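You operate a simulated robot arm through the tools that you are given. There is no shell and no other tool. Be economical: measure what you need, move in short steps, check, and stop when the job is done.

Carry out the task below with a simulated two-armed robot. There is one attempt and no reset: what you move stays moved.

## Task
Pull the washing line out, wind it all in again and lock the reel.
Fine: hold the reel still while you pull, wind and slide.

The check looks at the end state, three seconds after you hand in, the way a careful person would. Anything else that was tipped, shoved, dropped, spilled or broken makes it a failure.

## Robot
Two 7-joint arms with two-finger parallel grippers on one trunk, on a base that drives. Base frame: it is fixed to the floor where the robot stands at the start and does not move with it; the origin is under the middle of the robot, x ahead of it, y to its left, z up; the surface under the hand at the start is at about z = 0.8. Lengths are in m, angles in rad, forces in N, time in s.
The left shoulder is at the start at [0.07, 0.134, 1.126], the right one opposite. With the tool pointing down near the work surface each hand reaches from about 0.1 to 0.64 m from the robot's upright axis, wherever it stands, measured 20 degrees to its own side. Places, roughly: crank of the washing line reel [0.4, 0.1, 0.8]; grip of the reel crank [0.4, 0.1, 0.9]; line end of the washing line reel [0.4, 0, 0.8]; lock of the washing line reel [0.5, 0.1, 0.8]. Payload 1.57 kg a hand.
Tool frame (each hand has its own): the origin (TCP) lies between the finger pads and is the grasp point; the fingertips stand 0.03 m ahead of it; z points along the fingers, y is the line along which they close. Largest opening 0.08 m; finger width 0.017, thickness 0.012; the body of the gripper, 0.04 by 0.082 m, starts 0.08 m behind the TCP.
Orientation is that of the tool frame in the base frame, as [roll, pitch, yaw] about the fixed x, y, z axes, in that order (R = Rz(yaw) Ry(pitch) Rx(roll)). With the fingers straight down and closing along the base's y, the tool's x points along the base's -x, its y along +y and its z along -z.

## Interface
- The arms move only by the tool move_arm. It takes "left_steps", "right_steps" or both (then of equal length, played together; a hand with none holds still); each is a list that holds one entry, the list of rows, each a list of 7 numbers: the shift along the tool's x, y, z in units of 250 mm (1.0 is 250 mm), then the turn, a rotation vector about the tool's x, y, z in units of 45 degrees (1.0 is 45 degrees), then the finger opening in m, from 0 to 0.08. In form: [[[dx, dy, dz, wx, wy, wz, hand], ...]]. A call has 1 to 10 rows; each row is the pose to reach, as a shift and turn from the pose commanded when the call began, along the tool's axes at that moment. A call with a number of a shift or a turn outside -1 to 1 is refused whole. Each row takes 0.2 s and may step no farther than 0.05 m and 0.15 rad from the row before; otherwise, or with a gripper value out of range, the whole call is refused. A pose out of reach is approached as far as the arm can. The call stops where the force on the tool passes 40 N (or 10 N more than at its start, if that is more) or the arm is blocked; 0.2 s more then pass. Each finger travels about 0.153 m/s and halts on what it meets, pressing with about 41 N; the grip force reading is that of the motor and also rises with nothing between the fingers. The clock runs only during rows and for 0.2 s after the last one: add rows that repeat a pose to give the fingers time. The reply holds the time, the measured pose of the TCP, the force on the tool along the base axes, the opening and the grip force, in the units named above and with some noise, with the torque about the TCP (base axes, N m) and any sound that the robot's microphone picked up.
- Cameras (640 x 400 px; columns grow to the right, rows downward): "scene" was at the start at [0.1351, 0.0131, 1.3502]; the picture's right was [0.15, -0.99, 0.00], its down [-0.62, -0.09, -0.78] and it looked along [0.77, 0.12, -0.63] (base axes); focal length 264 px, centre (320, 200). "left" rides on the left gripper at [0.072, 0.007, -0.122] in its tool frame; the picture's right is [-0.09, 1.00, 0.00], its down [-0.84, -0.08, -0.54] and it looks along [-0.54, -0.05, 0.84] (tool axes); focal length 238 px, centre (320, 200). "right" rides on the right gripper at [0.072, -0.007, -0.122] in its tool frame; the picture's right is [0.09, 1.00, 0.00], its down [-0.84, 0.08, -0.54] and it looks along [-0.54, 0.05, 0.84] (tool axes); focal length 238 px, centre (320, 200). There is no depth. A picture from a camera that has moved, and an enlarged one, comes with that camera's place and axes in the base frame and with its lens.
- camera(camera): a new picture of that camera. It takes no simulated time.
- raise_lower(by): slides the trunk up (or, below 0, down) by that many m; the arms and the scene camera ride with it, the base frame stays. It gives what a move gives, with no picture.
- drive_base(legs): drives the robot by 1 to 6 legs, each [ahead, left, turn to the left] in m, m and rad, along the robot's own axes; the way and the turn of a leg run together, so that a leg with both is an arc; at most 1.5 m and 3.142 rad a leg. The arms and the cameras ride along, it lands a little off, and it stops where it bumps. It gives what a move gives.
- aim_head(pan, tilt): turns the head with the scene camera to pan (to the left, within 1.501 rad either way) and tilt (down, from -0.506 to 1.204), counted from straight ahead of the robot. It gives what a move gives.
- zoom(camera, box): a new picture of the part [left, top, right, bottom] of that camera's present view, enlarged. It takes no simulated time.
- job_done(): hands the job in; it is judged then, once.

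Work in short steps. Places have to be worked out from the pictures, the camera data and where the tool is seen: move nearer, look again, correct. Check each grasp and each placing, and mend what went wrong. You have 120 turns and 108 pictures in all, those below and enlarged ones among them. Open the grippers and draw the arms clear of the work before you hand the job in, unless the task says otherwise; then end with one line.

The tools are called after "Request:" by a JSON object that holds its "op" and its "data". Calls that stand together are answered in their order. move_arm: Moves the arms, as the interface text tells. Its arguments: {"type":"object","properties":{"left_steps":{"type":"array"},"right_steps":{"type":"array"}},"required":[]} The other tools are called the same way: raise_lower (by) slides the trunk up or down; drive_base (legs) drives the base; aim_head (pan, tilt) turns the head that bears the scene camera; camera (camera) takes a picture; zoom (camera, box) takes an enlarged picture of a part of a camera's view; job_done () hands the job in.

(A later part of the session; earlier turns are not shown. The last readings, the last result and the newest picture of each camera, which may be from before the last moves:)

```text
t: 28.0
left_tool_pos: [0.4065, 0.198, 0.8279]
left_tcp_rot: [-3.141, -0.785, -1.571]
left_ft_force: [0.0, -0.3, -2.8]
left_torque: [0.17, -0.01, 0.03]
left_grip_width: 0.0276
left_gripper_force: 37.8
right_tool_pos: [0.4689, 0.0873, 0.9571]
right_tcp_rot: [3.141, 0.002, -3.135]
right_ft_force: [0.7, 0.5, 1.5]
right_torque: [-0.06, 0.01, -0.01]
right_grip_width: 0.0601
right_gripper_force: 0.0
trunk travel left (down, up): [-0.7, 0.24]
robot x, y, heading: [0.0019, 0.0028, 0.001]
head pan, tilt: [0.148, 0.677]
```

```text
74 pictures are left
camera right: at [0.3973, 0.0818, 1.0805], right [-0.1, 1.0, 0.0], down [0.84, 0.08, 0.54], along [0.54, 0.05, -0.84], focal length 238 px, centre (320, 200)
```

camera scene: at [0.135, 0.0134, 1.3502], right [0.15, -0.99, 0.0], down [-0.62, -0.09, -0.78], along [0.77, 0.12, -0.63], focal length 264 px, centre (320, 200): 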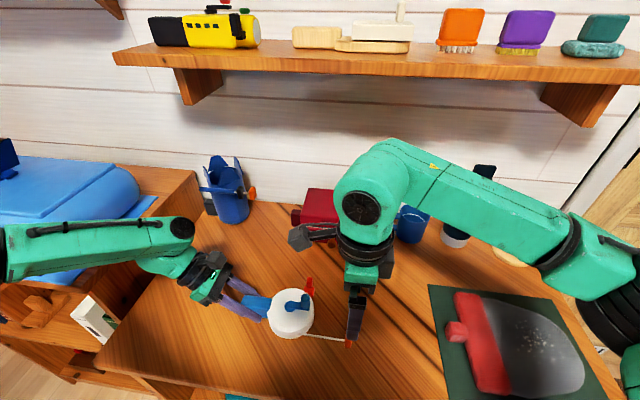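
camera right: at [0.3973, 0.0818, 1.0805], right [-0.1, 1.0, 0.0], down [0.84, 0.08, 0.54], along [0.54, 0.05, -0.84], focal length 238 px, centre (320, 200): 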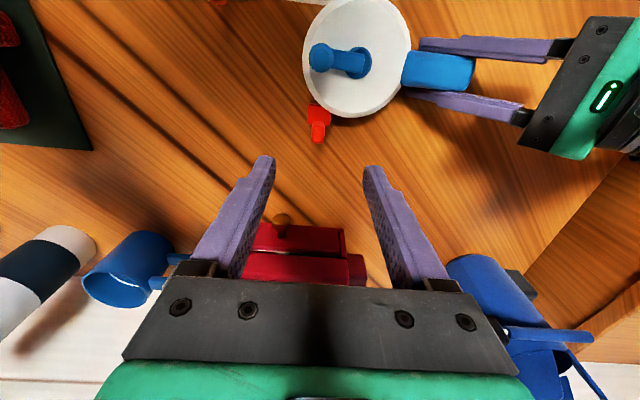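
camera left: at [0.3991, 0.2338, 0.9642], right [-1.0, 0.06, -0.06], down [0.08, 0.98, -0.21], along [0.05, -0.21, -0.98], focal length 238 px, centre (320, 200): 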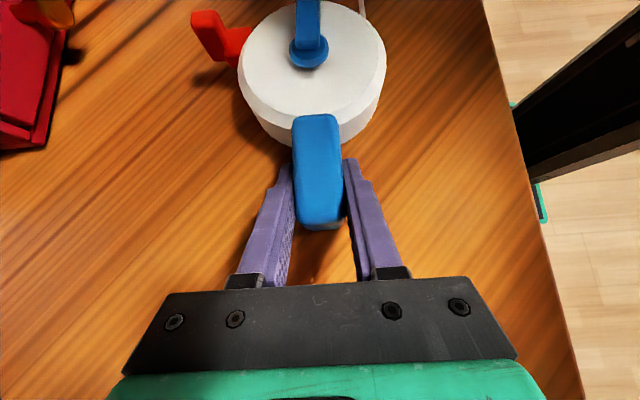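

Knob at ≈ (.470,.086). I descend to TCP z≈.862 around it and check before closing.

Request:
{"op": "move_arm", "data": {"right_steps": [[[-0.004, -0.008, 0.15, 0, 0, 0, 0.05], [-0.004, -0.008, 0.3, 0, 0, 0, 0.05], [-0.004, -0.008, 0.38, 0, 0, 0, 0.05], [-0.004, -0.008, 0.38, 0, 0, 0, 0.05]]]}}

Request:
{"op": "camera", "data": {"camera": "right"}}

Request:
{"op": "zoom", "data": {"camera": "scene", "box": [224, 230, 384, 330]}}

```text
t: 29.0
left_tool_pos: [0.4084, 0.1975, 0.8294]
left_tcp_rot: [-3.141, -0.785, -1.572]
left_ft_force: [-0.2, 0.0, -2.2]
left_torque: [0.17, -0.01, 0.01]
left_grip_width: 0.0278
left_gripper_force: 38.2
right_tool_pos: [0.4703, 0.0873, 0.8631]
right_tcp_rot: [-3.141, 0.0, -3.139]
right_ft_force: [0.8, 0.6, 0.2]
right_torque: [-0.01, -0.03, 0.0]
right_grip_width: 0.05
right_gripper_force: 0.1
trunk travel left (down, up): [-0.7, 0.24]
robot x, y, heading: [-0.0008, 0.0026, -0.001]
head pan, tilt: [0.148, 0.677]
```

```text
73 pictures are left
camera right: at [0.3983, 0.0801, 0.9861], right [-0.1, 1.0, 0.0], down [0.84, 0.08, 0.54], along [0.54, 0.05, -0.84], focal length 238 px, centre (320, 200)
```

right: 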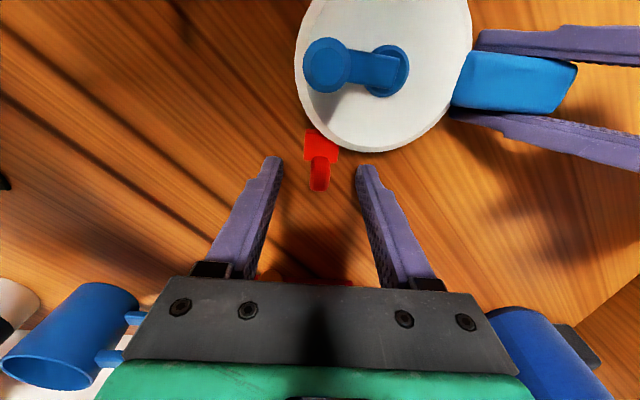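

```text
4.00 times, centred on (304, 280) of scene
camera zoom: at [0.1355, 0.0133, 1.3501], right [0.15, -0.99, 0.0], down [-0.62, -0.09, -0.78], along [0.77, 0.12, -0.63], focal length 1057 px, centre (384, -120)
```

zoom: 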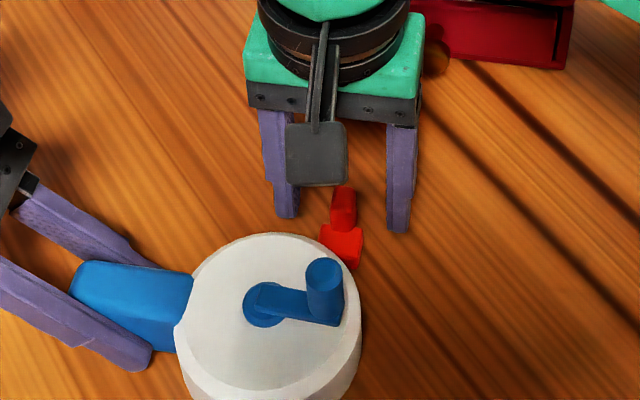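

Fingers straddle the knob. Close on it.

Request:
{"op": "move_arm", "data": {"right_steps": [[[0, 0, 0, 0, 0, 0, 0.03], [0, 0, 0, 0, 0, 0, 0.0], [0, 0, 0, 0, 0, 0, 0.0]]]}}

Request:
{"op": "camera", "data": {"camera": "right"}}

```text
t: 29.8
left_tool_pos: [0.4068, 0.1982, 0.8276]
left_tcp_rot: [-3.14, -0.785, -1.571]
left_ft_force: [0.7, 0.0, -1.6]
left_torque: [0.15, -0.02, 0.02]
left_grip_width: 0.0275
left_gripper_force: 38.4
right_tool_pos: [0.4708, 0.0855, 0.8638]
right_tcp_rot: [-3.14, 0.001, -3.138]
right_ft_force: [1.0, -0.1, 0.3]
right_torque: [-0.12, -0.01, -0.03]
right_grip_width: 0.0114
right_gripper_force: 29.3
trunk travel left (down, up): [-0.7, 0.24]
robot x, y, heading: [0.0005, -0.0019, 0.003]
head pan, tilt: [0.148, 0.677]
```

```text
71 pictures are left
camera right: at [0.3982, 0.0802, 0.9863], right [-0.1, 1.0, 0.0], down [0.84, 0.08, 0.54], along [0.54, 0.05, -0.84], focal length 238 px, centre (320, 200)
```

right: 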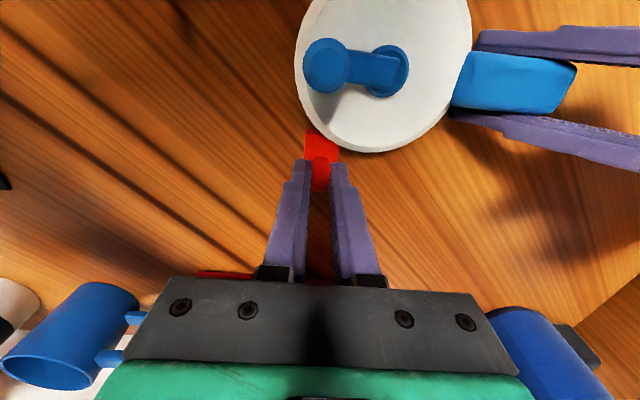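

Knob held (11.4 mm). Probe gently: 6 mm outward (+x).

Request:
{"op": "move_arm", "data": {"right_steps": [[[-0.008, 0, 0, 0, 0, 0, 0.0], [-0.016, 0, 0, 0, 0, 0, 0.0], [-0.024, 0, 0, 0, 0, 0, 0.0]]]}}

Request:
{"op": "camera", "data": {"camera": "right"}}

```text
t: 30.6
left_tool_pos: [0.4084, 0.1982, 0.8296]
left_tcp_rot: [-3.134, -0.783, -1.571]
left_ft_force: [15.5, -1.2, -6.9]
left_torque: [0.8, -0.18, 1.42]
left_grip_width: 0.0278
left_gripper_force: 38.3
right_tool_pos: [0.4751, 0.0874, 0.8629]
right_tcp_rot: [-3.14, -0.003, -3.136]
right_ft_force: [-14.9, 0.6, 5.1]
right_torque: [-0.09, 0.96, 0.25]
right_grip_width: 0.0113
right_gripper_force: 28.5
trunk travel left (down, up): [-0.7, 0.24]
robot x, y, heading: [-0.0009, -0.0009, -0.004]
head pan, tilt: [0.148, 0.677]
```

```text
70 pictures are left
camera right: at [0.4031, 0.0809, 0.9864], right [-0.1, 1.0, 0.0], down [0.84, 0.08, 0.54], along [0.54, 0.05, -0.84], focal length 238 px, centre (320, 200)
```

right: 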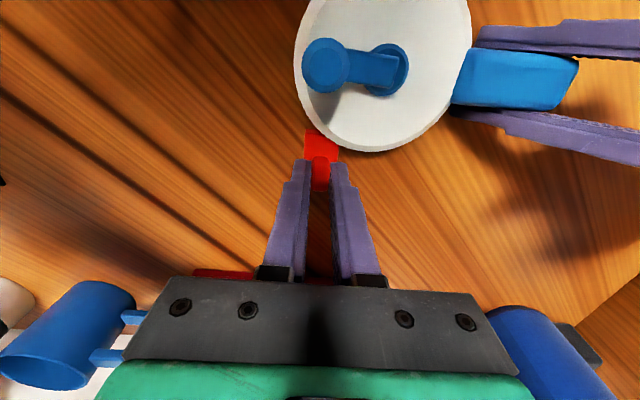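

Blocked outward (15 N, the reel just yaws). Return, then probe sideways +y.

Request:
{"op": "move_arm", "data": {"right_steps": [[[0.016, 0, 0, 0, 0, 0, 0.0], [0.024, 0, 0, 0, 0, 0, 0.0], [0.024, 0.008, 0, 0, 0, 0, 0.0], [0.024, 0.016, 0, 0, 0, 0, 0.0], [0.024, 0.024, 0, 0, 0, 0, 0.0]]]}}

Request:
{"op": "camera", "data": {"camera": "right"}}

```text
t: 31.8
left_tool_pos: [0.4073, 0.1984, 0.8262]
left_tcp_rot: [3.14, -0.784, -1.57]
left_ft_force: [3.2, -0.4, -3.5]
left_torque: [0.33, 0.19, 0.23]
left_grip_width: 0.0278
left_gripper_force: 38.2
right_tool_pos: [0.4716, 0.0933, 0.8612]
right_tcp_rot: [3.141, 0.001, -3.138]
right_ft_force: [-3.3, 0.2, 0.3]
right_torque: [-0.06, -0.06, 0.05]
right_grip_width: 0.0111
right_gripper_force: 28.8
trunk travel left (down, up): [-0.7, 0.24]
robot x, y, heading: [-0.0004, -0.0018, -0.003]
head pan, tilt: [0.148, 0.677]
```

```text
69 pictures are left
camera right: at [0.399, 0.086, 0.9851], right [-0.1, 1.0, 0.0], down [0.84, 0.08, 0.54], along [0.54, 0.05, -0.84], focal length 238 px, centre (320, 200)
```

right: 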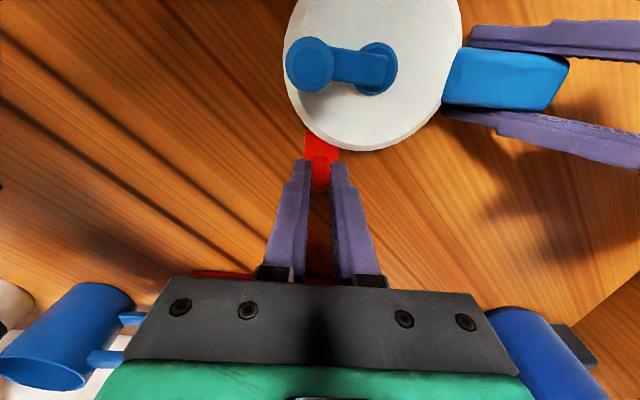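

The lock slides freely along +y. I keep sliding it gently until it stops.

Request:
{"op": "move_arm", "data": {"right_steps": [[[0, 0.012, 0, 0, 0, 0, 0.0], [0, 0.024, 0, 0, 0, 0, 0.0], [0, 0.036, 0, 0, 0, 0, 0.0]]]}}

Request:
{"op": "camera", "data": {"camera": "right"}}

```text
t: 32.6
left_tool_pos: [0.4072, 0.1959, 0.8264]
left_tcp_rot: [3.139, -0.785, -1.57]
left_ft_force: [-2.8, -0.1, -2.3]
left_torque: [0.21, 0.25, -0.24]
left_grip_width: 0.0281
left_gripper_force: 37.5
right_tool_pos: [0.4717, 0.1015, 0.8619]
right_tcp_rot: [3.14, 0.001, -3.137]
right_ft_force: [2.5, 0.0, 0.2]
right_torque: [-0.07, -0.34, -0.01]
right_grip_width: 0.0118
right_gripper_force: 28.9
trunk travel left (down, up): [-0.7, 0.24]
robot x, y, heading: [-0.0012, 0.0009, 0.002]
head pan, tilt: [0.148, 0.677]
```

```text
68 pictures are left
camera right: at [0.3984, 0.0948, 0.9852], right [-0.1, 1.0, 0.0], down [0.84, 0.08, 0.54], along [0.54, 0.05, -0.84], focal length 238 px, centre (320, 200)
```

right: 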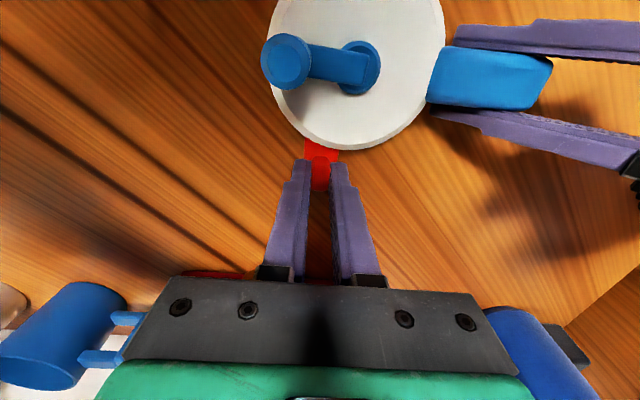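

Still sliding freely; continue.

Request:
{"op": "move_arm", "data": {"right_steps": [[[-0.003, 0.012, 0, 0, 0, 0, 0.0], [-0.004, 0.024, 0, 0, 0, 0, 0.0], [-0.006, 0.036, 0, 0, 0, 0, 0.0], [-0.007, 0.048, 0, 0, 0, 0, 0.0]]]}}

Request:
{"op": "camera", "data": {"camera": "right"}}

```text
t: 33.6
left_tool_pos: [0.4077, 0.1994, 0.8276]
left_tcp_rot: [-3.139, -0.784, -1.569]
left_ft_force: [1.9, 9.1, -1.4]
left_torque: [0.01, 0.14, 0.64]
left_grip_width: 0.0279
left_gripper_force: 38.3
right_tool_pos: [0.4725, 0.1127, 0.8626]
right_tcp_rot: [-3.137, -0.001, -3.138]
right_ft_force: [-1.8, -9.9, 0.0]
right_torque: [-0.21, -0.13, 0.12]
right_grip_width: 0.0111
right_gripper_force: 29.0
trunk travel left (down, up): [-0.7, 0.24]
robot x, y, heading: [0.0029, -0.0016, -0.004]
head pan, tilt: [0.148, 0.677]
```

```text
67 pictures are left
camera right: at [0.4002, 0.1067, 0.9852], right [-0.1, 1.0, 0.0], down [0.84, 0.08, 0.54], along [0.54, 0.05, -0.84], focal length 238 px, centre (320, 200)
```

right: 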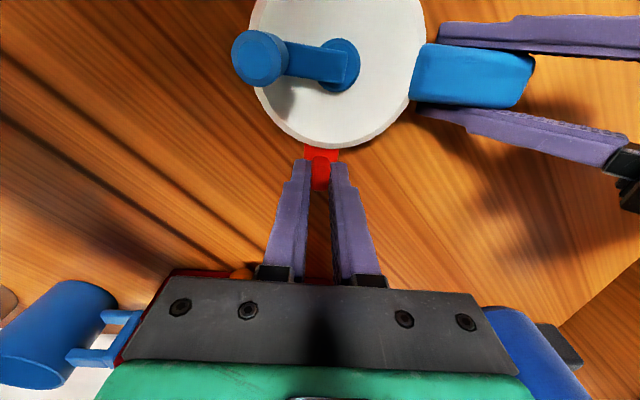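

It reached an end stop at y≈.112 (≈26 mm of travel). So it started at the other end, presumably locked. I release it and go back to the line tab with the hand turned again.

Request:
{"op": "move_arm", "data": {"right_steps": [[[0, -0.006, 0, 0, 0, 0, 0.0], [0, -0.006, 0, 0, 0, 0, 0.04], [0, -0.006, 0, 0, 0, 0, 0.04], [0, -0.006, -0.2, 0, 0, 0, 0.06], [0, -0.006, -0.4, 0, 0, 0, 0.06], [0, -0.1, -0.4, 0, 0, 0.167, 0.06], [0.05, -0.2, -0.4, 0, 0, 0.333, 0.06], [0.1, -0.3, -0.4, 0, 0, 0.5, 0.06], [0.2, -0.4, -0.4, 0, 0, 0.667, 0.06], [0.3, -0.47, -0.4, 0, 0, 0.833, 0.06]]]}}

Request:
{"op": "camera", "data": {"camera": "scene"}}

```text
t: 35.8
left_tool_pos: [0.4057, 0.197, 0.8295]
left_tcp_rot: [-3.14, -0.785, -1.571]
left_ft_force: [-0.4, 0.0, -1.7]
left_torque: [0.2, 0.02, 0.01]
left_grip_width: 0.0279
left_gripper_force: 38.3
right_tool_pos: [0.3979, -0.0074, 0.9614]
right_tcp_rot: [3.14, 0.002, 2.489]
right_ft_force: [-0.1, -0.3, 0.5]
right_torque: [-0.01, -0.04, 0.04]
right_grip_width: 0.0601
right_gripper_force: 0.0
trunk travel left (down, up): [-0.7, 0.24]
robot x, y, heading: [-0.0011, -0.0002, -0.004]
head pan, tilt: [0.148, 0.677]
```

```text
66 pictures are left
camera scene: at [0.1345, 0.0123, 1.3503], right [0.15, -0.99, 0.0], down [-0.62, -0.09, -0.78], along [0.77, 0.12, -0.63], focal length 264 px, centre (320, 200)
```

scene: 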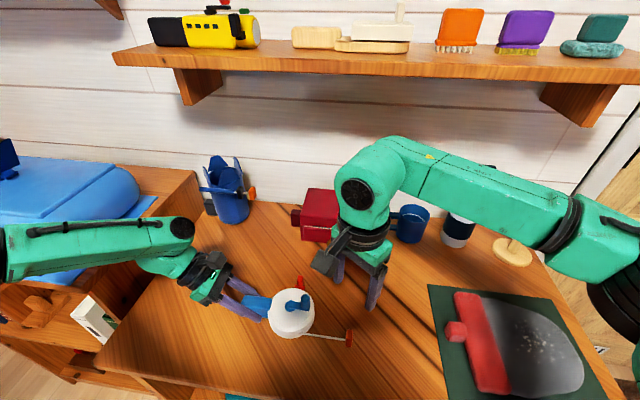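

Rest of the turn, and down onto the tab as before.

Request:
{"op": "move_arm", "data": {"right_steps": [[[0.03, -0.02, 0, 0, 0, 0.167, 0.06], [0.06, -0.05, 0, 0, 0, 0.333, 0.06], [0.102, -0.078, 0, 0, 0, 0.5, 0.06], [0.102, -0.078, 0, 0, 0, 0.667, 0.06], [0.102, -0.078, 0, 0, 0, 0.833, 0.06], [0.102, -0.078, 0, 0, 0, 1, 0.06]]]}}

Request:
{"op": "move_arm", "data": {"right_steps": [[[0, 0, 0.1, 0, 0, 0.165, 0.06], [0, 0, 0.25, 0, 0, 0.165, 0.06], [0, 0, 0.3, 0, 0, 0.165, 0.06]]]}}

Request:
{"op": "camera", "data": {"camera": "right"}}

```text
t: 37.2
left_tool_pos: [0.4068, 0.1979, 0.8287]
left_tcp_rot: [3.141, -0.785, -1.571]
left_ft_force: [0.7, -0.9, -1.7]
left_torque: [0.15, 0.02, -0.03]
left_grip_width: 0.0275
left_gripper_force: 37.8
right_tool_pos: [0.3661, -0.0038, 0.9629]
right_tcp_rot: [3.141, 0.0, 1.704]
right_ft_force: [-0.1, -0.6, -0.1]
right_torque: [-0.02, -0.02, -0.01]
right_grip_width: 0.06
right_gripper_force: 0.1
trunk travel left (down, up): [-0.7, 0.24]
robot x, y, heading: [0.003, -0.0029, 0.003]
head pan, tilt: [0.148, 0.677]
```

```text
t: 38.0
left_tool_pos: [0.4075, 0.1977, 0.8281]
left_tcp_rot: [-3.141, -0.788, -1.571]
left_ft_force: [-0.4, 0.5, -2.0]
left_torque: [0.21, -0.02, -0.01]
left_grip_width: 0.0281
left_gripper_force: 38.3
right_tool_pos: [0.366, -0.0043, 0.8864]
right_tcp_rot: [3.14, 0.0, 1.576]
right_ft_force: [0.2, -0.2, 0.1]
right_torque: [0.0, -0.01, 0.0]
right_grip_width: 0.06
right_gripper_force: 0.0
trunk travel left (down, up): [-0.7, 0.24]
robot x, y, heading: [-0.0001, 0.0045, -0.005]
head pan, tilt: [0.148, 0.677]
```

```text
65 pictures are left
camera right: at [0.3582, 0.0687, 1.0107], right [1.0, 0.1, 0.0], down [0.08, -0.84, 0.54], along [0.05, -0.54, -0.84], focal length 238 px, centre (320, 200)
```

right: 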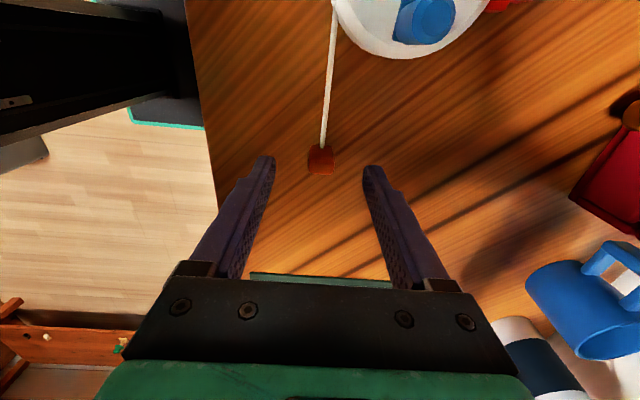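

Tab at (.365,-.007). Down to z≈.834, close, pull gently 12 mm.

Request:
{"op": "move_arm", "data": {"right_steps": [[[-0.012, 0, 0.1, 0, 0, 0, 0.06], [-0.012, 0, 0.208, 0, 0, 0, 0.06], [-0.012, 0, 0.208, 0, 0, 0, 0.02], [-0.012, 0, 0.208, 0, 0, 0, 0.0], [-0.012, 0, 0.208, 0, 0, 0, 0.0], [-0.024, 0, 0.208, 0, 0, 0, 0.0], [-0.036, 0, 0.208, 0, 0, 0, 0.0], [-0.048, 0, 0.208, 0, 0, 0, 0.0], [-0.06, 0, 0.208, 0, 0, 0, 0.0]]]}}

Request:
{"op": "camera", "data": {"camera": "right"}}

```text
t: 40.0
left_tool_pos: [0.4073, 0.1963, 0.8271]
left_tcp_rot: [3.141, -0.784, -1.568]
left_ft_force: [-6.1, -10.1, -0.7]
left_torque: [-1.17, 0.19, -0.68]
left_grip_width: 0.0276
left_gripper_force: 37.7
right_tool_pos: [0.3654, -0.0211, 0.8351]
right_tcp_rot: [-3.141, -0.001, 1.575]
right_ft_force: [5.2, 10.8, 0.0]
right_torque: [0.95, -0.13, -0.17]
right_grip_width: 0.0187
right_gripper_force: 32.8
trunk travel left (down, up): [-0.7, 0.24]
robot x, y, heading: [0.0045, 0.0007, -0.001]
head pan, tilt: [0.148, 0.677]
```

```text
64 pictures are left
camera right: at [0.3571, 0.0528, 0.9585], right [1.0, 0.1, 0.0], down [0.08, -0.84, 0.54], along [0.05, -0.54, -0.84], focal length 238 px, centre (320, 200)
```

right: 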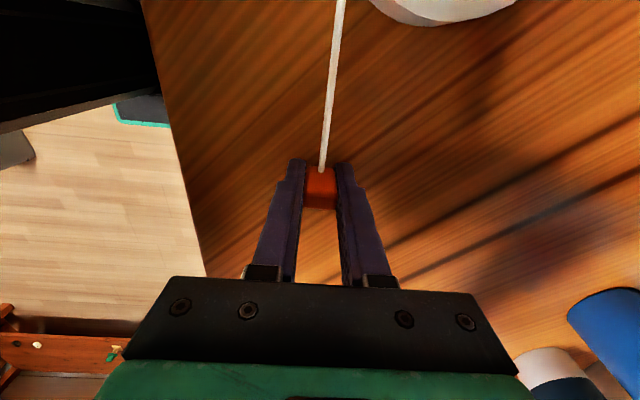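

The line now pays out at ~10 N — it was indeed locked. I continue pulling slowly, 6 cm more.

Request:
{"op": "move_arm", "data": {"right_steps": [[[-0.024, 0, 0, 0, 0, 0, 0.0], [-0.048, 0, 0, 0, 0, 0, 0.0], [-0.072, 0, 0, 0, 0, 0, 0.0], [-0.096, 0, 0, 0, 0, 0, 0.0], [-0.12, 0, 0, 0, 0, 0, 0.0], [-0.144, 0, 0, 0, 0, 0, 0.0], [-0.168, 0, 0, 0, 0, 0, 0.0], [-0.192, 0, 0, 0, 0, 0, 0.0], [-0.216, 0, 0, 0, 0, 0, 0.0], [-0.24, 0, 0, 0, 0, 0, 0.0]]]}}

Request:
{"op": "camera", "data": {"camera": "scene"}}

```text
t: 42.2
left_tool_pos: [0.4076, 0.197, 0.8274]
left_tcp_rot: [-3.141, -0.786, -1.57]
left_ft_force: [0.1, -0.7, -1.5]
left_torque: [0.16, 0.01, -0.02]
left_grip_width: 0.0275
left_gripper_force: 37.9
right_tool_pos: [0.3661, -0.0814, 0.836]
right_tcp_rot: [3.14, -0.001, 1.576]
right_ft_force: [-0.9, -0.6, 0.1]
right_torque: [-0.05, 0.03, -0.02]
right_grip_width: 0.0
right_gripper_force: 21.7
trunk travel left (down, up): [-0.7, 0.24]
robot x, y, heading: [-0.0003, 0.0036, 0.001]
head pan, tilt: [0.148, 0.677]
```

```text
63 pictures are left
camera scene: at [0.1354, 0.0131, 1.3501], right [0.15, -0.99, 0.0], down [-0.62, -0.09, -0.78], along [0.77, 0.12, -0.63], focal length 264 px, centre (320, 200)
```

scene: 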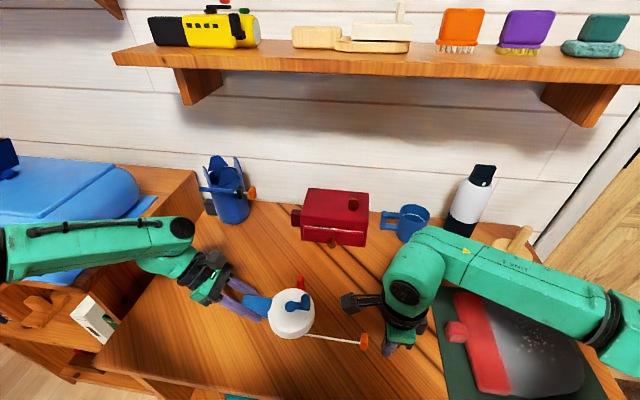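

The tab slipped after ~3 cm. Zoom to see crank and tab.

Request:
{"op": "zoom", "data": {"camera": "scene", "box": [230, 260, 422, 380]}}

Request:
{"op": "camera", "data": {"camera": "right"}}

```text
3.33 times, centred on (326, 320) of scene
camera zoom: at [0.1354, 0.0131, 1.3501], right [0.15, -0.99, 0.0], down [-0.62, -0.09, -0.78], along [0.77, 0.12, -0.63], focal length 881 px, centre (300, -200)
```

zoom: 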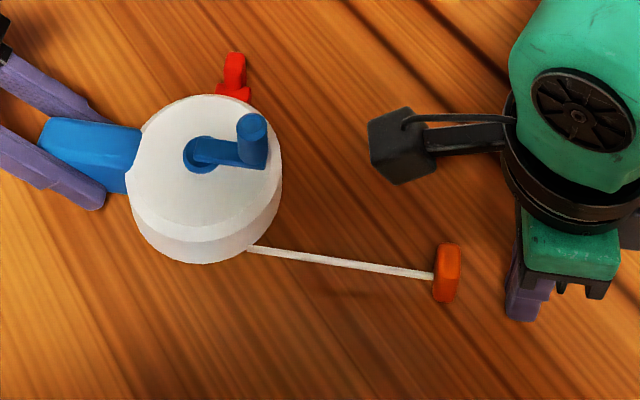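

```text
61 pictures are left
camera right: at [0.3586, -0.0077, 0.9581], right [1.0, 0.1, 0.0], down [0.08, -0.84, 0.54], along [0.05, -0.54, -0.84], focal length 238 px, centre (320, 200)
```

right: 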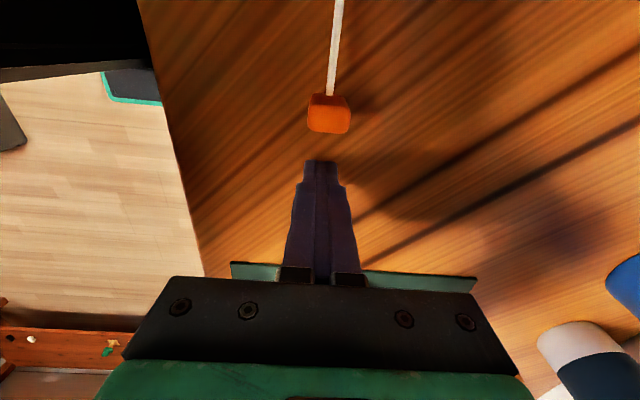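

Line is out by about 3 cm more. I reopen, go back to the tab at y≈-.036 and pull again slower to see whether it's at the end stop.

Request:
{"op": "move_arm", "data": {"right_steps": [[[0, 0, 0, 0, 0, 0, 0.03], [0, 0, 0, 0, 0, 0, 0.06], [0.08, -0.01, 0, 0, 0, 0, 0.06], [0.176, -0.01, 0, 0, 0, 0, 0.06], [0.176, -0.01, 0, 0, 0, 0, 0.06]]]}}

Request:
{"op": "camera", "data": {"camera": "right"}}

```text
t: 43.4
left_tool_pos: [0.4072, 0.1975, 0.8273]
left_tcp_rot: [3.14, -0.787, -1.571]
left_ft_force: [0.4, 0.1, -2.1]
left_torque: [0.17, 0.02, -0.03]
left_grip_width: 0.0277
left_gripper_force: 38.1
right_tool_pos: [0.3627, -0.0371, 0.836]
right_tcp_rot: [3.139, 0.0, 1.577]
right_ft_force: [-0.2, -0.8, 0.1]
right_torque: [0.02, -0.04, -0.02]
right_grip_width: 0.0601
right_gripper_force: 0.0
trunk travel left (down, up): [-0.7, 0.24]
robot x, y, heading: [0.0001, -0.0041, -0.002]
head pan, tilt: [0.148, 0.677]
```

```text
60 pictures are left
camera right: at [0.3556, 0.0359, 0.9585], right [1.0, 0.1, 0.0], down [0.08, -0.84, 0.54], along [0.05, -0.54, -0.84], focal length 238 px, centre (320, 200)
```

right: 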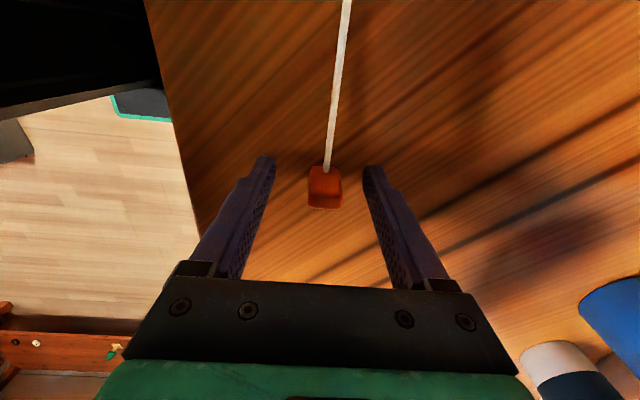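

Centre by 2 mm, close, pull 12 mm slowly.

Request:
{"op": "move_arm", "data": {"right_steps": [[[0, 0.008, 0, 0, 0, 0, 0.06], [0, 0.008, 0, 0, 0, 0, 0.02], [0, 0.008, 0, 0, 0, 0, 0.0], [0, 0.008, 0, 0, 0, 0, 0.0], [-0.01, 0.008, 0, 0, 0, 0, 0.0], [-0.02, 0.008, 0, 0, 0, 0, 0.0], [-0.03, 0.008, 0, 0, 0, 0, 0.0], [-0.04, 0.008, 0, 0, 0, 0, 0.0], [-0.05, 0.008, 0, 0, 0, 0, 0.0]]]}}

Request:
{"op": "camera", "data": {"camera": "right"}}

```text
t: 45.4
left_tool_pos: [0.4065, 0.196, 0.828]
left_tcp_rot: [3.139, -0.789, -1.57]
left_ft_force: [-4.8, -28.3, 1.0]
left_torque: [-0.71, -0.06, 0.13]
left_grip_width: 0.0277
left_gripper_force: 38.0
right_tool_pos: [0.366, -0.0472, 0.8363]
right_tcp_rot: [3.138, -0.006, 1.577]
right_ft_force: [5.4, 28.6, -1.6]
right_torque: [0.14, 0.17, -0.08]
right_grip_width: 0.0184
right_gripper_force: 32.9
trunk travel left (down, up): [-0.7, 0.24]
robot x, y, heading: [0.0065, -0.0004, -0.002]
head pan, tilt: [0.148, 0.677]
```

```text
59 pictures are left
camera right: at [0.3584, 0.0246, 0.9594], right [1.0, 0.1, 0.0], down [0.08, -0.84, 0.54], along [0.06, -0.54, -0.84], focal length 238 px, centre (320, 200)
```

right: 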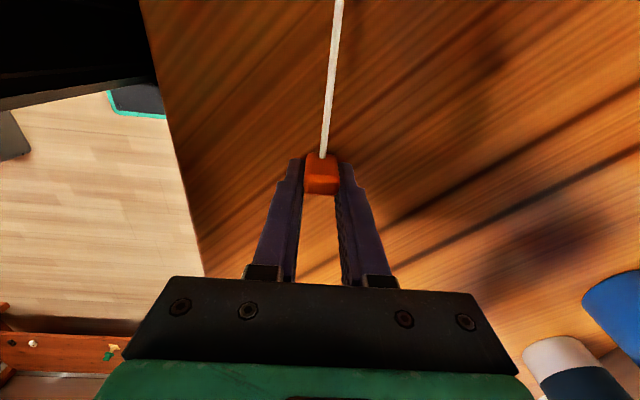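

28 N with no further pay-out: it appears to be at its outer stop (tab ≈ y -.04). I ease off, open, raise, and inspect crank and line.

Request:
{"op": "move_arm", "data": {"right_steps": [[[-0.01, 0, 0, 0, 0, 0, 0.0], [0.02, 0, 0, 0, 0, 0, 0.0], [0.02, 0, 0, 0, 0, 0, 0.04], [0.02, 0, 0, 0, 0, 0, 0.06], [0.02, 0, -0.2, 0, 0, 0, 0.06], [0.02, 0, -0.4, 0, 0, 0, 0.06], [0.02, 0, -0.4, 0, 0, 0, 0.06]]]}}

Request:
{"op": "zoom", "data": {"camera": "scene", "box": [230, 260, 422, 380]}}

Request:
{"op": "camera", "data": {"camera": "right"}}

```text
t: 47.0
left_tool_pos: [0.4079, 0.1972, 0.8282]
left_tcp_rot: [-3.142, -0.785, -1.569]
left_ft_force: [-0.5, 0.4, -1.6]
left_torque: [0.14, -0.04, -0.02]
left_grip_width: 0.0279
left_gripper_force: 37.5
right_tool_pos: [0.3656, -0.0432, 0.9352]
right_tcp_rot: [-3.14, 0.001, 1.577]
right_ft_force: [0.0, 0.6, 0.3]
right_torque: [-0.02, -0.01, 0.0]
right_grip_width: 0.06
right_gripper_force: 0.0
trunk travel left (down, up): [-0.7, 0.24]
robot x, y, heading: [-0.0006, -0.0005, -0.0]
head pan, tilt: [0.148, 0.677]
```

```text
3.33 times, centred on (326, 320) of scene
camera zoom: at [0.1357, 0.013, 1.3501], right [0.15, -0.99, 0.0], down [-0.62, -0.09, -0.78], along [0.77, 0.12, -0.63], focal length 881 px, centre (300, -200)
```

zoom: 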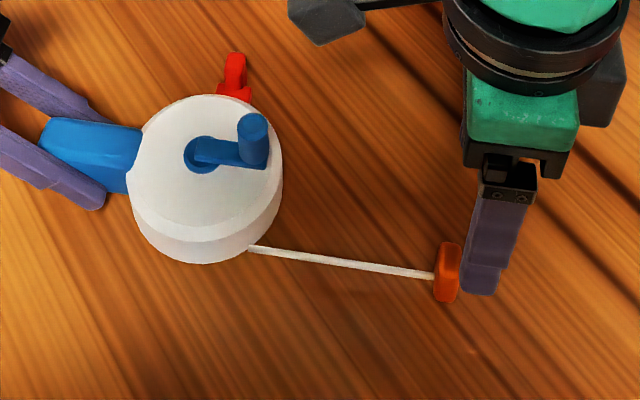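

```text
57 pictures are left
camera right: at [0.358, 0.0294, 1.0582], right [1.0, 0.1, 0.0], down [0.08, -0.84, 0.54], along [0.05, -0.54, -0.84], focal length 238 px, centre (320, 200)
```

right: 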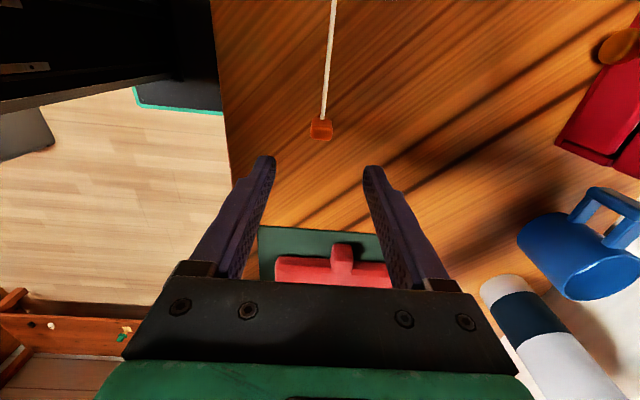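

Tab stays put at its out position, so the line is fully out. Now to the crank: hub ≈ (.407,.115), grip ≈ (.407,.082), top z .883. Turn right hand back to yaw π and move above the grip.

Request:
{"op": "move_arm", "data": {"right_steps": [[[0.06, 0.03, -0.1, 0, 0, -0.167, 0.05], [0.15, 0.06, -0.12, 0, 0, -0.333, 0.05], [0.25, 0.1, -0.12, 0, 0, -0.5, 0.05], [0.35, 0.13, -0.12, 0, 0, -0.667, 0.05], [0.45, 0.166, -0.12, 0, 0, -0.833, 0.05], [0.5, 0.166, -0.12, 0, 0, -1, 0.05]]]}}

Request:
{"op": "move_arm", "data": {"right_steps": [[[0, 0, 0, 0, 0, -0.167, 0.05], [0, 0, 0, 0, 0, -0.333, 0.05], [0, 0, 0, 0, 0, -0.5, 0.05], [0, 0, 0, 0, 0, -0.667, 0.05], [0, 0, 0, 0, 0, -0.833, 0.05], [0, 0, 0, 0, 0, -1, 0.05]]]}}

Request:
{"op": "camera", "data": {"camera": "right"}}

```text
t: 48.4
left_tool_pos: [0.4058, 0.1979, 0.8276]
left_tcp_rot: [3.141, -0.786, -1.571]
left_ft_force: [-0.2, -0.3, -2.8]
left_torque: [0.2, 0.01, -0.01]
left_grip_width: 0.0275
left_gripper_force: 37.8
right_tool_pos: [0.4066, 0.0819, 0.9655]
right_tcp_rot: [3.141, 0.0, 2.366]
right_ft_force: [-0.6, 0.6, 0.1]
right_torque: [0.0, 0.02, 0.04]
right_grip_width: 0.05
right_gripper_force: 0.1
trunk travel left (down, up): [-0.7, 0.24]
robot x, y, heading: [0.0012, 0.0011, 0.0]
head pan, tilt: [0.148, 0.677]
```

```text
t: 49.8
left_tool_pos: [0.4069, 0.1976, 0.828]
left_tcp_rot: [3.141, -0.785, -1.57]
left_ft_force: [0.9, 0.4, -2.3]
left_torque: [0.19, 0.01, -0.01]
left_grip_width: 0.028
left_gripper_force: 37.4
right_tool_pos: [0.4064, 0.0816, 0.965]
right_tcp_rot: [-3.14, 0.001, -3.133]
right_ft_force: [-0.1, -0.1, -0.4]
right_torque: [-0.01, 0.01, -0.01]
right_grip_width: 0.0502
right_gripper_force: 0.0
trunk travel left (down, up): [-0.7, 0.24]
robot x, y, heading: [-0.0005, 0.0018, 0.003]
head pan, tilt: [0.148, 0.677]
```

```text
56 pictures are left
camera right: at [0.3338, 0.0753, 1.0884], right [-0.1, 0.99, 0.0], down [0.84, 0.08, 0.54], along [0.54, 0.05, -0.84], focal length 238 px, centre (320, 200)
```

right: 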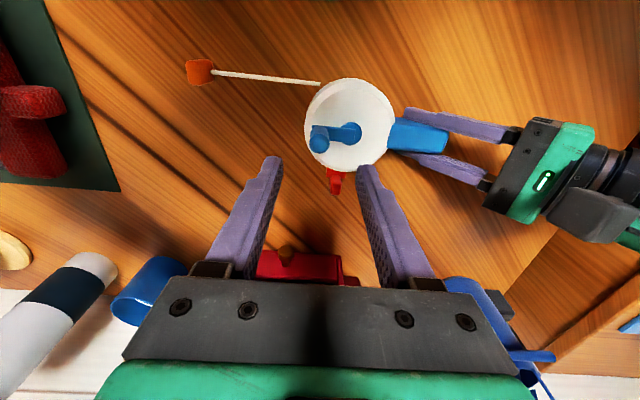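

Grip confirmed at (.408,.081). Descend around it to TCP z≈.888 and close lightly.

Request:
{"op": "move_arm", "data": {"right_steps": [[[-0.006, 0, 0.15, 0, 0, 0, 0.045], [-0.006, 0, 0.308, 0, 0, 0, 0.045], [-0.006, 0, 0.308, 0, 0, 0, 0.03], [-0.006, 0, 0.308, 0, 0, 0, 0.0], [-0.006, 0, 0.308, 0, 0, 0, 0.0]]]}}

Request:
{"op": "camera", "data": {"camera": "right"}}

Request:
{"op": "zoom", "data": {"camera": "scene", "box": [200, 220, 392, 340]}}

```text
t: 51.0
left_tool_pos: [0.4077, 0.1982, 0.8276]
left_tcp_rot: [-3.14, -0.786, -1.571]
left_ft_force: [0.9, 12.1, 0.4]
left_torque: [-0.97, 0.05, -0.02]
left_grip_width: 0.0275
left_gripper_force: 37.8
right_tool_pos: [0.4055, 0.0808, 0.89]
right_tcp_rot: [-3.137, 0.001, -3.139]
right_ft_force: [1.0, -12.1, -0.7]
right_torque: [0.16, -0.07, -0.01]
right_grip_width: 0.0165
right_gripper_force: 32.0
trunk travel left (down, up): [-0.7, 0.24]
robot x, y, heading: [0.0032, 0.0006, -0.006]
head pan, tilt: [0.148, 0.677]
```

```text
55 pictures are left
camera right: at [0.3338, 0.0759, 1.0133], right [-0.1, 1.0, 0.0], down [0.84, 0.08, 0.54], along [0.54, 0.05, -0.84], focal length 238 px, centre (320, 200)
```

right: 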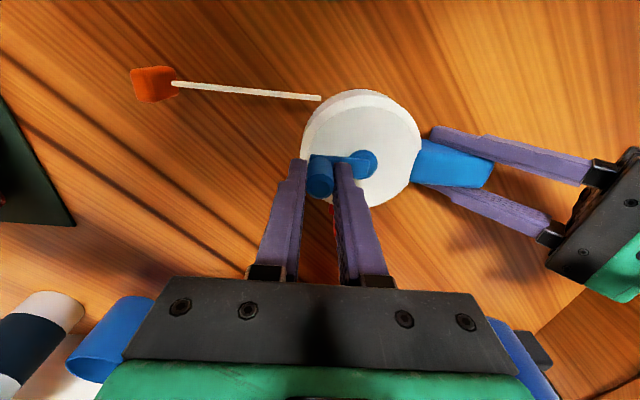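

```text
3.33 times, centred on (296, 280) of scene
camera zoom: at [0.1354, 0.0134, 1.3501], right [0.15, -0.99, 0.0], down [-0.62, -0.09, -0.78], along [0.77, 0.12, -0.63], focal length 881 px, centre (400, -67)
```

zoom: 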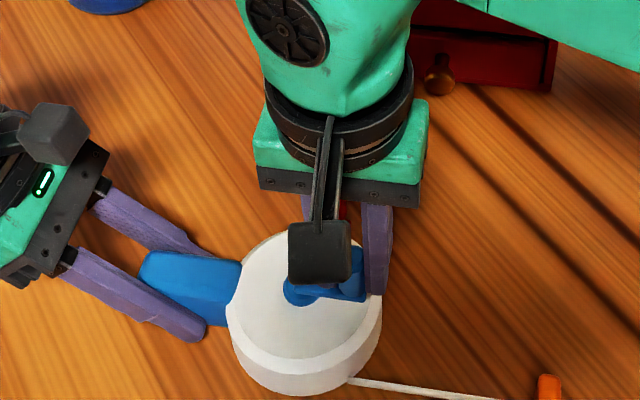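

Held (16.5 mm). I try turning clockwise (grip toward the robot), 45° first.

Request:
{"op": "move_arm", "data": {"right_steps": [[[0.017, -0.003, 0, 0, 0, 0, 0.0], [0.034, 0.0005, 0, 0, 0, 0, 0.0], [0.05, 0.006, 0, 0, 0, 0, 0.0], [0.066, 0.014, 0, 0, 0, 0, 0.0], [0.08, 0.023, 0, 0, 0, 0, 0.0], [0.0933, 0.035, 0, 0, 0, 0, 0.0]]]}}

Request:
{"op": "camera", "data": {"camera": "right"}}

```text
t: 52.1
left_tool_pos: [0.4043, 0.1974, 0.8282]
left_tcp_rot: [-3.14, -0.783, -1.575]
left_ft_force: [-5.5, -0.2, 8.4]
left_torque: [0.1, -0.07, -0.52]
left_grip_width: 0.029
left_gripper_force: 39.2
right_tool_pos: [0.3914, 0.0832, 0.8925]
right_tcp_rot: [-3.134, 0.008, -3.141]
right_ft_force: [4.4, -3.6, 6.2]
right_torque: [-0.69, 0.44, -0.07]
right_grip_width: 0.017
right_gripper_force: 32.0
trunk travel left (down, up): [-0.7, 0.24]
robot x, y, heading: [-0.0017, -0.0006, -0.001]
head pan, tilt: [0.148, 0.677]
stopped in row 5 (right hand): the force on the tool passed its limit at 41 N (the readings are from after the stop); the commanded pose is now the measured one
```

```text
53 pictures are left
camera right: at [0.3176, 0.0781, 1.0131], right [-0.09, 1.0, -0.01], down [0.83, 0.08, 0.55], along [0.55, 0.04, -0.84], focal length 238 px, centre (320, 200)
```

right: 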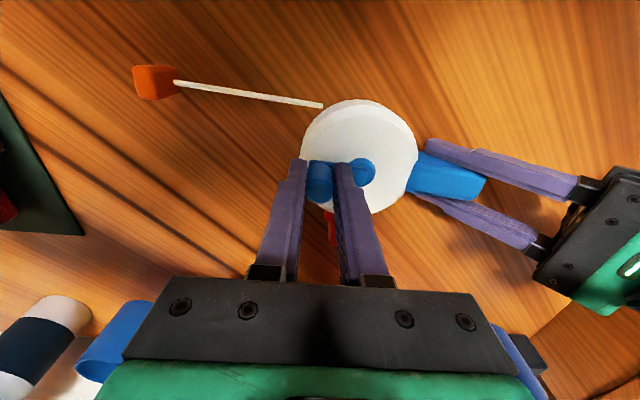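

41 N after ~14 mm. Look at whether the crank or the whole reel turned.

Request:
{"op": "zoom", "data": {"camera": "scene", "box": [200, 240, 392, 360]}}

Request:
{"op": "camera", "data": {"camera": "left"}}

```text
3.33 times, centred on (296, 300) of scene
camera zoom: at [0.1331, 0.0122, 1.3505], right [0.15, -0.99, 0.0], down [-0.62, -0.09, -0.78], along [0.77, 0.12, -0.62], focal length 881 px, centre (400, -133)
```

zoom: 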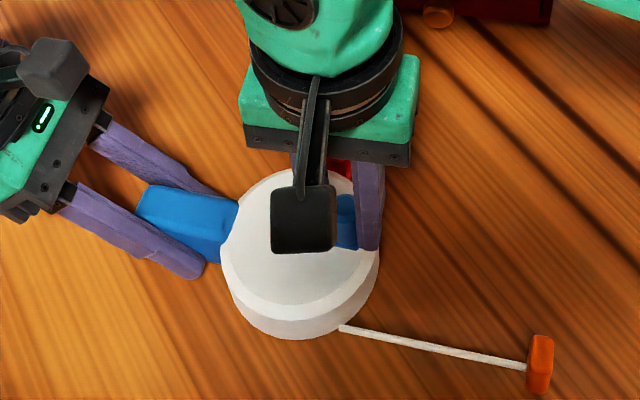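

```text
51 pictures are left
camera left: at [0.3973, 0.2333, 0.965], right [-1.0, 0.07, -0.07], down [0.08, 0.98, -0.21], along [0.05, -0.21, -0.98], focal length 238 px, centre (320, 200)
```

left: 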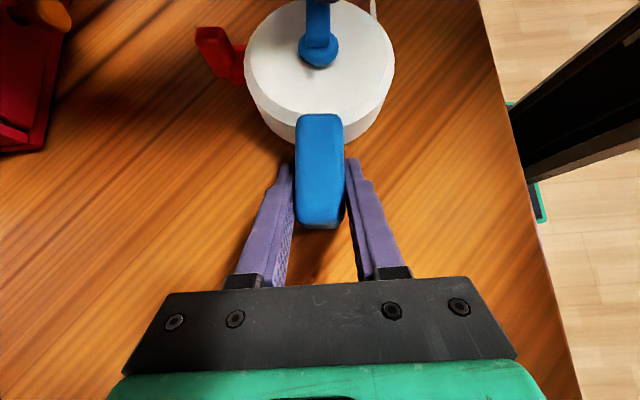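

The crank didn't turn; the reel yawed instead. So clockwise is blocked (line fully out): try the other direction, first undoing the yaw.

Request:
{"op": "move_arm", "data": {"right_steps": [[[-0.03, -0.004, 0, 0, 0, 0, 0.0], [-0.064, -0.009, 0, 0, 0, 0, 0.0], [-0.087, -0.007, 0, 0, 0, 0, 0.0], [-0.109, -0.001, 0, 0, 0, 0, 0.0], [-0.13, 0.009, 0, 0, 0, 0, 0.0]]]}}

Request:
{"op": "camera", "data": {"camera": "left"}}

Request:
{"op": "zoom", "data": {"camera": "scene", "box": [200, 240, 392, 360]}}

```text
t: 53.4
left_tool_pos: [0.4073, 0.198, 0.8278]
left_tcp_rot: [-3.14, -0.784, -1.569]
left_ft_force: [14.4, -17.8, 0.0]
left_torque: [0.89, -0.29, 1.11]
left_grip_width: 0.0276
left_gripper_force: 38.4
right_tool_pos: [0.4231, 0.0875, 0.8896]
right_tcp_rot: [-3.137, 0.0, -3.138]
right_ft_force: [-13.0, 17.5, 0.0]
right_torque: [0.26, 1.11, 0.04]
right_grip_width: 0.0169
right_gripper_force: 32.2
trunk travel left (down, up): [-0.7, 0.24]
robot x, y, heading: [-0.0008, 0.001, -0.002]
head pan, tilt: [0.148, 0.677]
```

```text
50 pictures are left
camera left: at [0.4002, 0.2344, 0.9642], right [-1.0, 0.06, -0.07], down [0.08, 0.98, -0.21], along [0.05, -0.21, -0.98], focal length 238 px, centre (320, 200)
```

left: 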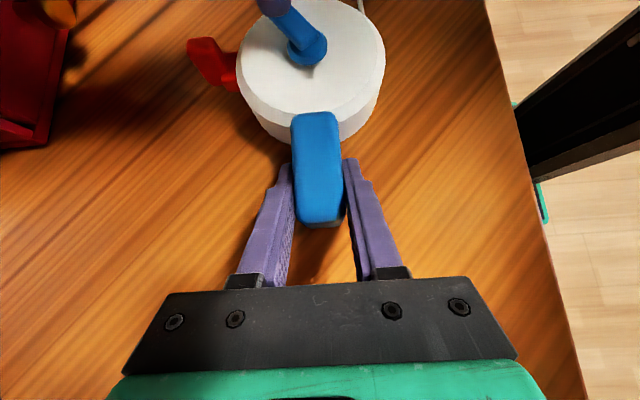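

```text
3.33 times, centred on (296, 300) of scene
camera zoom: at [0.1357, 0.0134, 1.3501], right [0.15, -0.99, 0.0], down [-0.62, -0.09, -0.78], along [0.77, 0.12, -0.63], focal length 881 px, centre (400, -133)
```

zoom: 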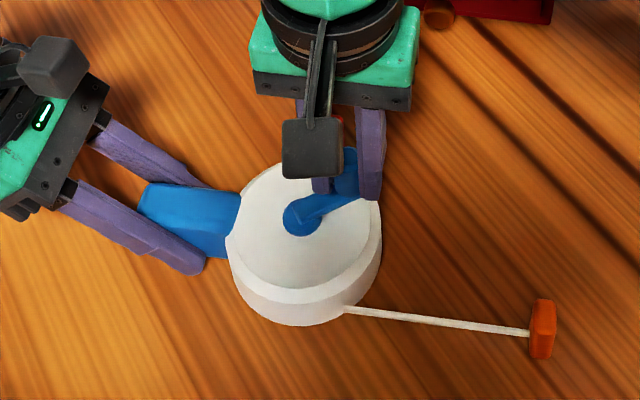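

Counter-clockwise turns the crank freely (~30° so far); only a radial misfit loads it. I adjust by (-2,+3) mm to relax and measure.

Request:
{"op": "move_arm", "data": {"right_steps": [[[0.008, 0.012, 0, 0, 0, 0, 0.0], [0.008, 0.012, 0, 0, 0, 0, 0.0]]]}}

Request:
{"op": "zoom", "data": {"camera": "right", "box": [224, 80, 416, 200]}}

```text
t: 54.0
left_tool_pos: [0.4075, 0.2007, 0.8286]
left_tcp_rot: [-3.141, -0.782, -1.57]
left_ft_force: [9.2, -5.8, 5.4]
left_torque: [0.16, -0.54, 0.59]
left_grip_width: 0.0277
left_gripper_force: 38.0
right_tool_pos: [0.4232, 0.0883, 0.889]
right_tcp_rot: [-3.133, 0.006, -3.141]
right_ft_force: [-5.3, 5.8, 0.1]
right_torque: [0.2, 0.79, 0.04]
right_grip_width: 0.0168
right_gripper_force: 32.1
trunk travel left (down, up): [-0.7, 0.24]
robot x, y, heading: [0.0019, 0.0025, -0.003]
head pan, tilt: [0.148, 0.677]
```

```text
3.33 times, centred on (320, 140) of right
camera zoom: at [0.3497, 0.0841, 1.0121], right [-0.09, 1.0, -0.01], down [0.83, 0.08, 0.55], along [0.55, 0.04, -0.84], focal length 794 px, centre (320, 400)
```

zoom: 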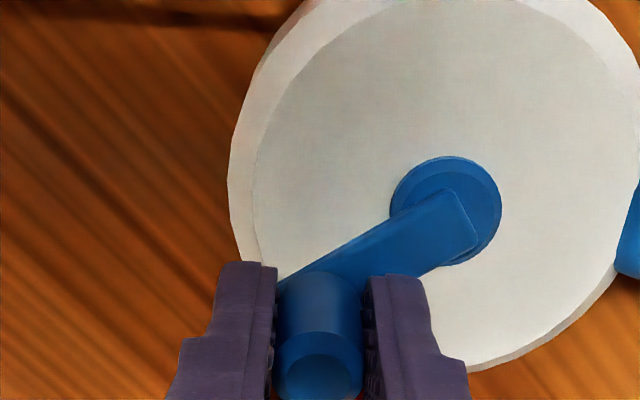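

Forces dropped to ~8 N. I continue counter-clockwise on an arc about (.408,.1165), r≈.031, for about 80°.

Request:
{"op": "move_arm", "data": {"right_steps": [[[-0.0172, 0.0116, 0, 0, 0, 0, 0.0], [-0.0364, 0.0292, 0, 0, 0, 0, 0.0], [-0.0516, 0.05, 0, 0, 0, 0, 0.0], [-0.0624, 0.0736, 0, 0, 0, 0, 0.0], [-0.0676, 0.0992, 0, 0, 0, 0, 0.0], [-0.0676, 0.1248, 0, 0, 0, 0, 0.0], [-0.0624, 0.1504, 0, 0, 0, 0, 0.0]]]}}

Request:
{"op": "zoom", "data": {"camera": "scene", "box": [200, 240, 392, 360]}}

Request:
{"op": "camera", "data": {"camera": "right"}}

```text
t: 55.5
left_tool_pos: [0.4068, 0.2, 0.827]
left_tcp_rot: [-3.139, -0.782, -1.57]
left_ft_force: [17.0, 8.2, 5.9]
left_torque: [-0.57, -0.05, 1.55]
left_grip_width: 0.0283
left_gripper_force: 38.1
right_tool_pos: [0.4369, 0.1272, 0.8898]
right_tcp_rot: [-3.133, 0.006, -3.14]
right_ft_force: [-17.2, -7.0, -2.4]
right_torque: [-0.12, 1.07, -0.04]
right_grip_width: 0.0169
right_gripper_force: 31.4
trunk travel left (down, up): [-0.7, 0.24]
robot x, y, heading: [-0.0012, 0.0022, 0.0]
head pan, tilt: [0.148, 0.677]
```

```text
3.33 times, centred on (296, 300) of scene
camera zoom: at [0.1348, 0.0129, 1.3502], right [0.15, -0.99, 0.0], down [-0.62, -0.09, -0.78], along [0.77, 0.12, -0.63], focal length 881 px, centre (400, -133)
```

zoom: 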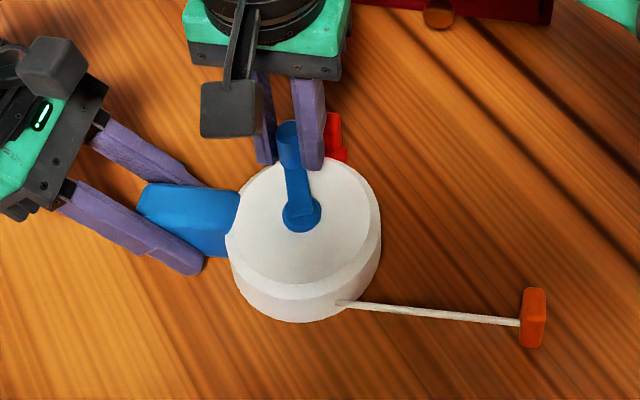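

```text
46 pictures are left
camera right: at [0.3647, 0.1222, 1.0119], right [-0.09, 1.0, -0.01], down [0.83, 0.08, 0.55], along [0.54, 0.04, -0.84], focal length 238 px, centre (320, 200)
```

right: 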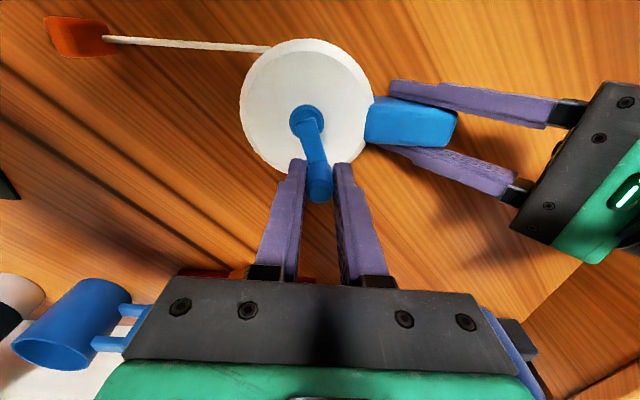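

Winding works: the tab has come in ~7 mm for ~100°. Refit: TCP circle centre ≈ (.402,.116), r≈.033. Continue through the +y side.

Request:
{"op": "move_arm", "data": {"right_steps": [[[0.0264, 0.0236, 0, 0, 0, 0, 0.0], [0.0424, 0.046, 0, 0, 0, 0, 0.0], [0.0624, 0.0652, 0, 0, 0, 0, 0.0], [0.0864, 0.0792, 0, 0, 0, 0, 0.0], [0.1124, 0.0884, 0, 0, 0, 0, 0.0], [0.1396, 0.0916, 0, 0, 0, 0, 0.0], [0.1672, 0.0892, 0, 0, 0, 0, 0.0], [0.1936, 0.0812, 0, 0, 0, 0, 0.0], [0.2176, 0.0676, 0, 0, 0, 0, 0.0]]]}}

Request:
{"op": "camera", "data": {"camera": "right"}}

Request:
{"op": "zoom", "data": {"camera": "scene", "box": [200, 240, 392, 360]}}

```text
t: 57.5
left_tool_pos: [0.4049, 0.198, 0.8271]
left_tcp_rot: [3.14, -0.782, -1.575]
left_ft_force: [-4.1, 23.6, 18.2]
left_torque: [-0.29, -0.29, -1.07]
left_grip_width: 0.0278
left_gripper_force: 37.9
right_tool_pos: [0.383, 0.1432, 0.8896]
right_tcp_rot: [-3.133, 0.012, -3.141]
right_ft_force: [12.6, -20.6, 3.4]
right_torque: [-0.84, -1.06, -0.06]
right_grip_width: 0.0172
right_gripper_force: 31.5
trunk travel left (down, up): [-0.7, 0.24]
robot x, y, heading: [-0.0026, -0.0012, -0.0]
head pan, tilt: [0.148, 0.677]
```

```text
45 pictures are left
camera right: at [0.3097, 0.1383, 1.0121], right [-0.09, 1.0, -0.01], down [0.83, 0.08, 0.55], along [0.55, 0.04, -0.83], focal length 238 px, centre (320, 200)
```

right: 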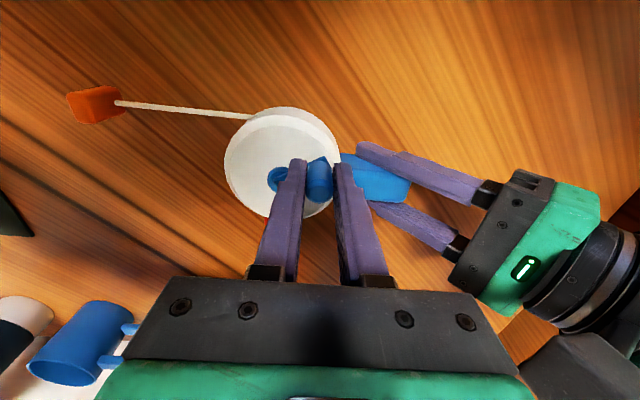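

```text
3.33 times, centred on (296, 300) of scene
camera zoom: at [0.1342, 0.0127, 1.3504], right [0.15, -0.99, 0.0], down [-0.62, -0.09, -0.78], along [0.77, 0.12, -0.63], focal length 881 px, centre (400, -133)
```

zoom: 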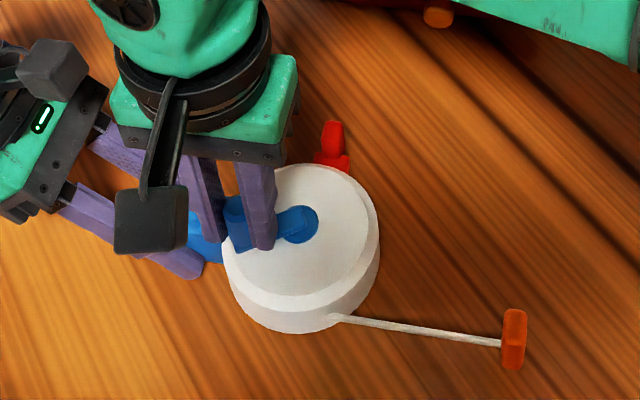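

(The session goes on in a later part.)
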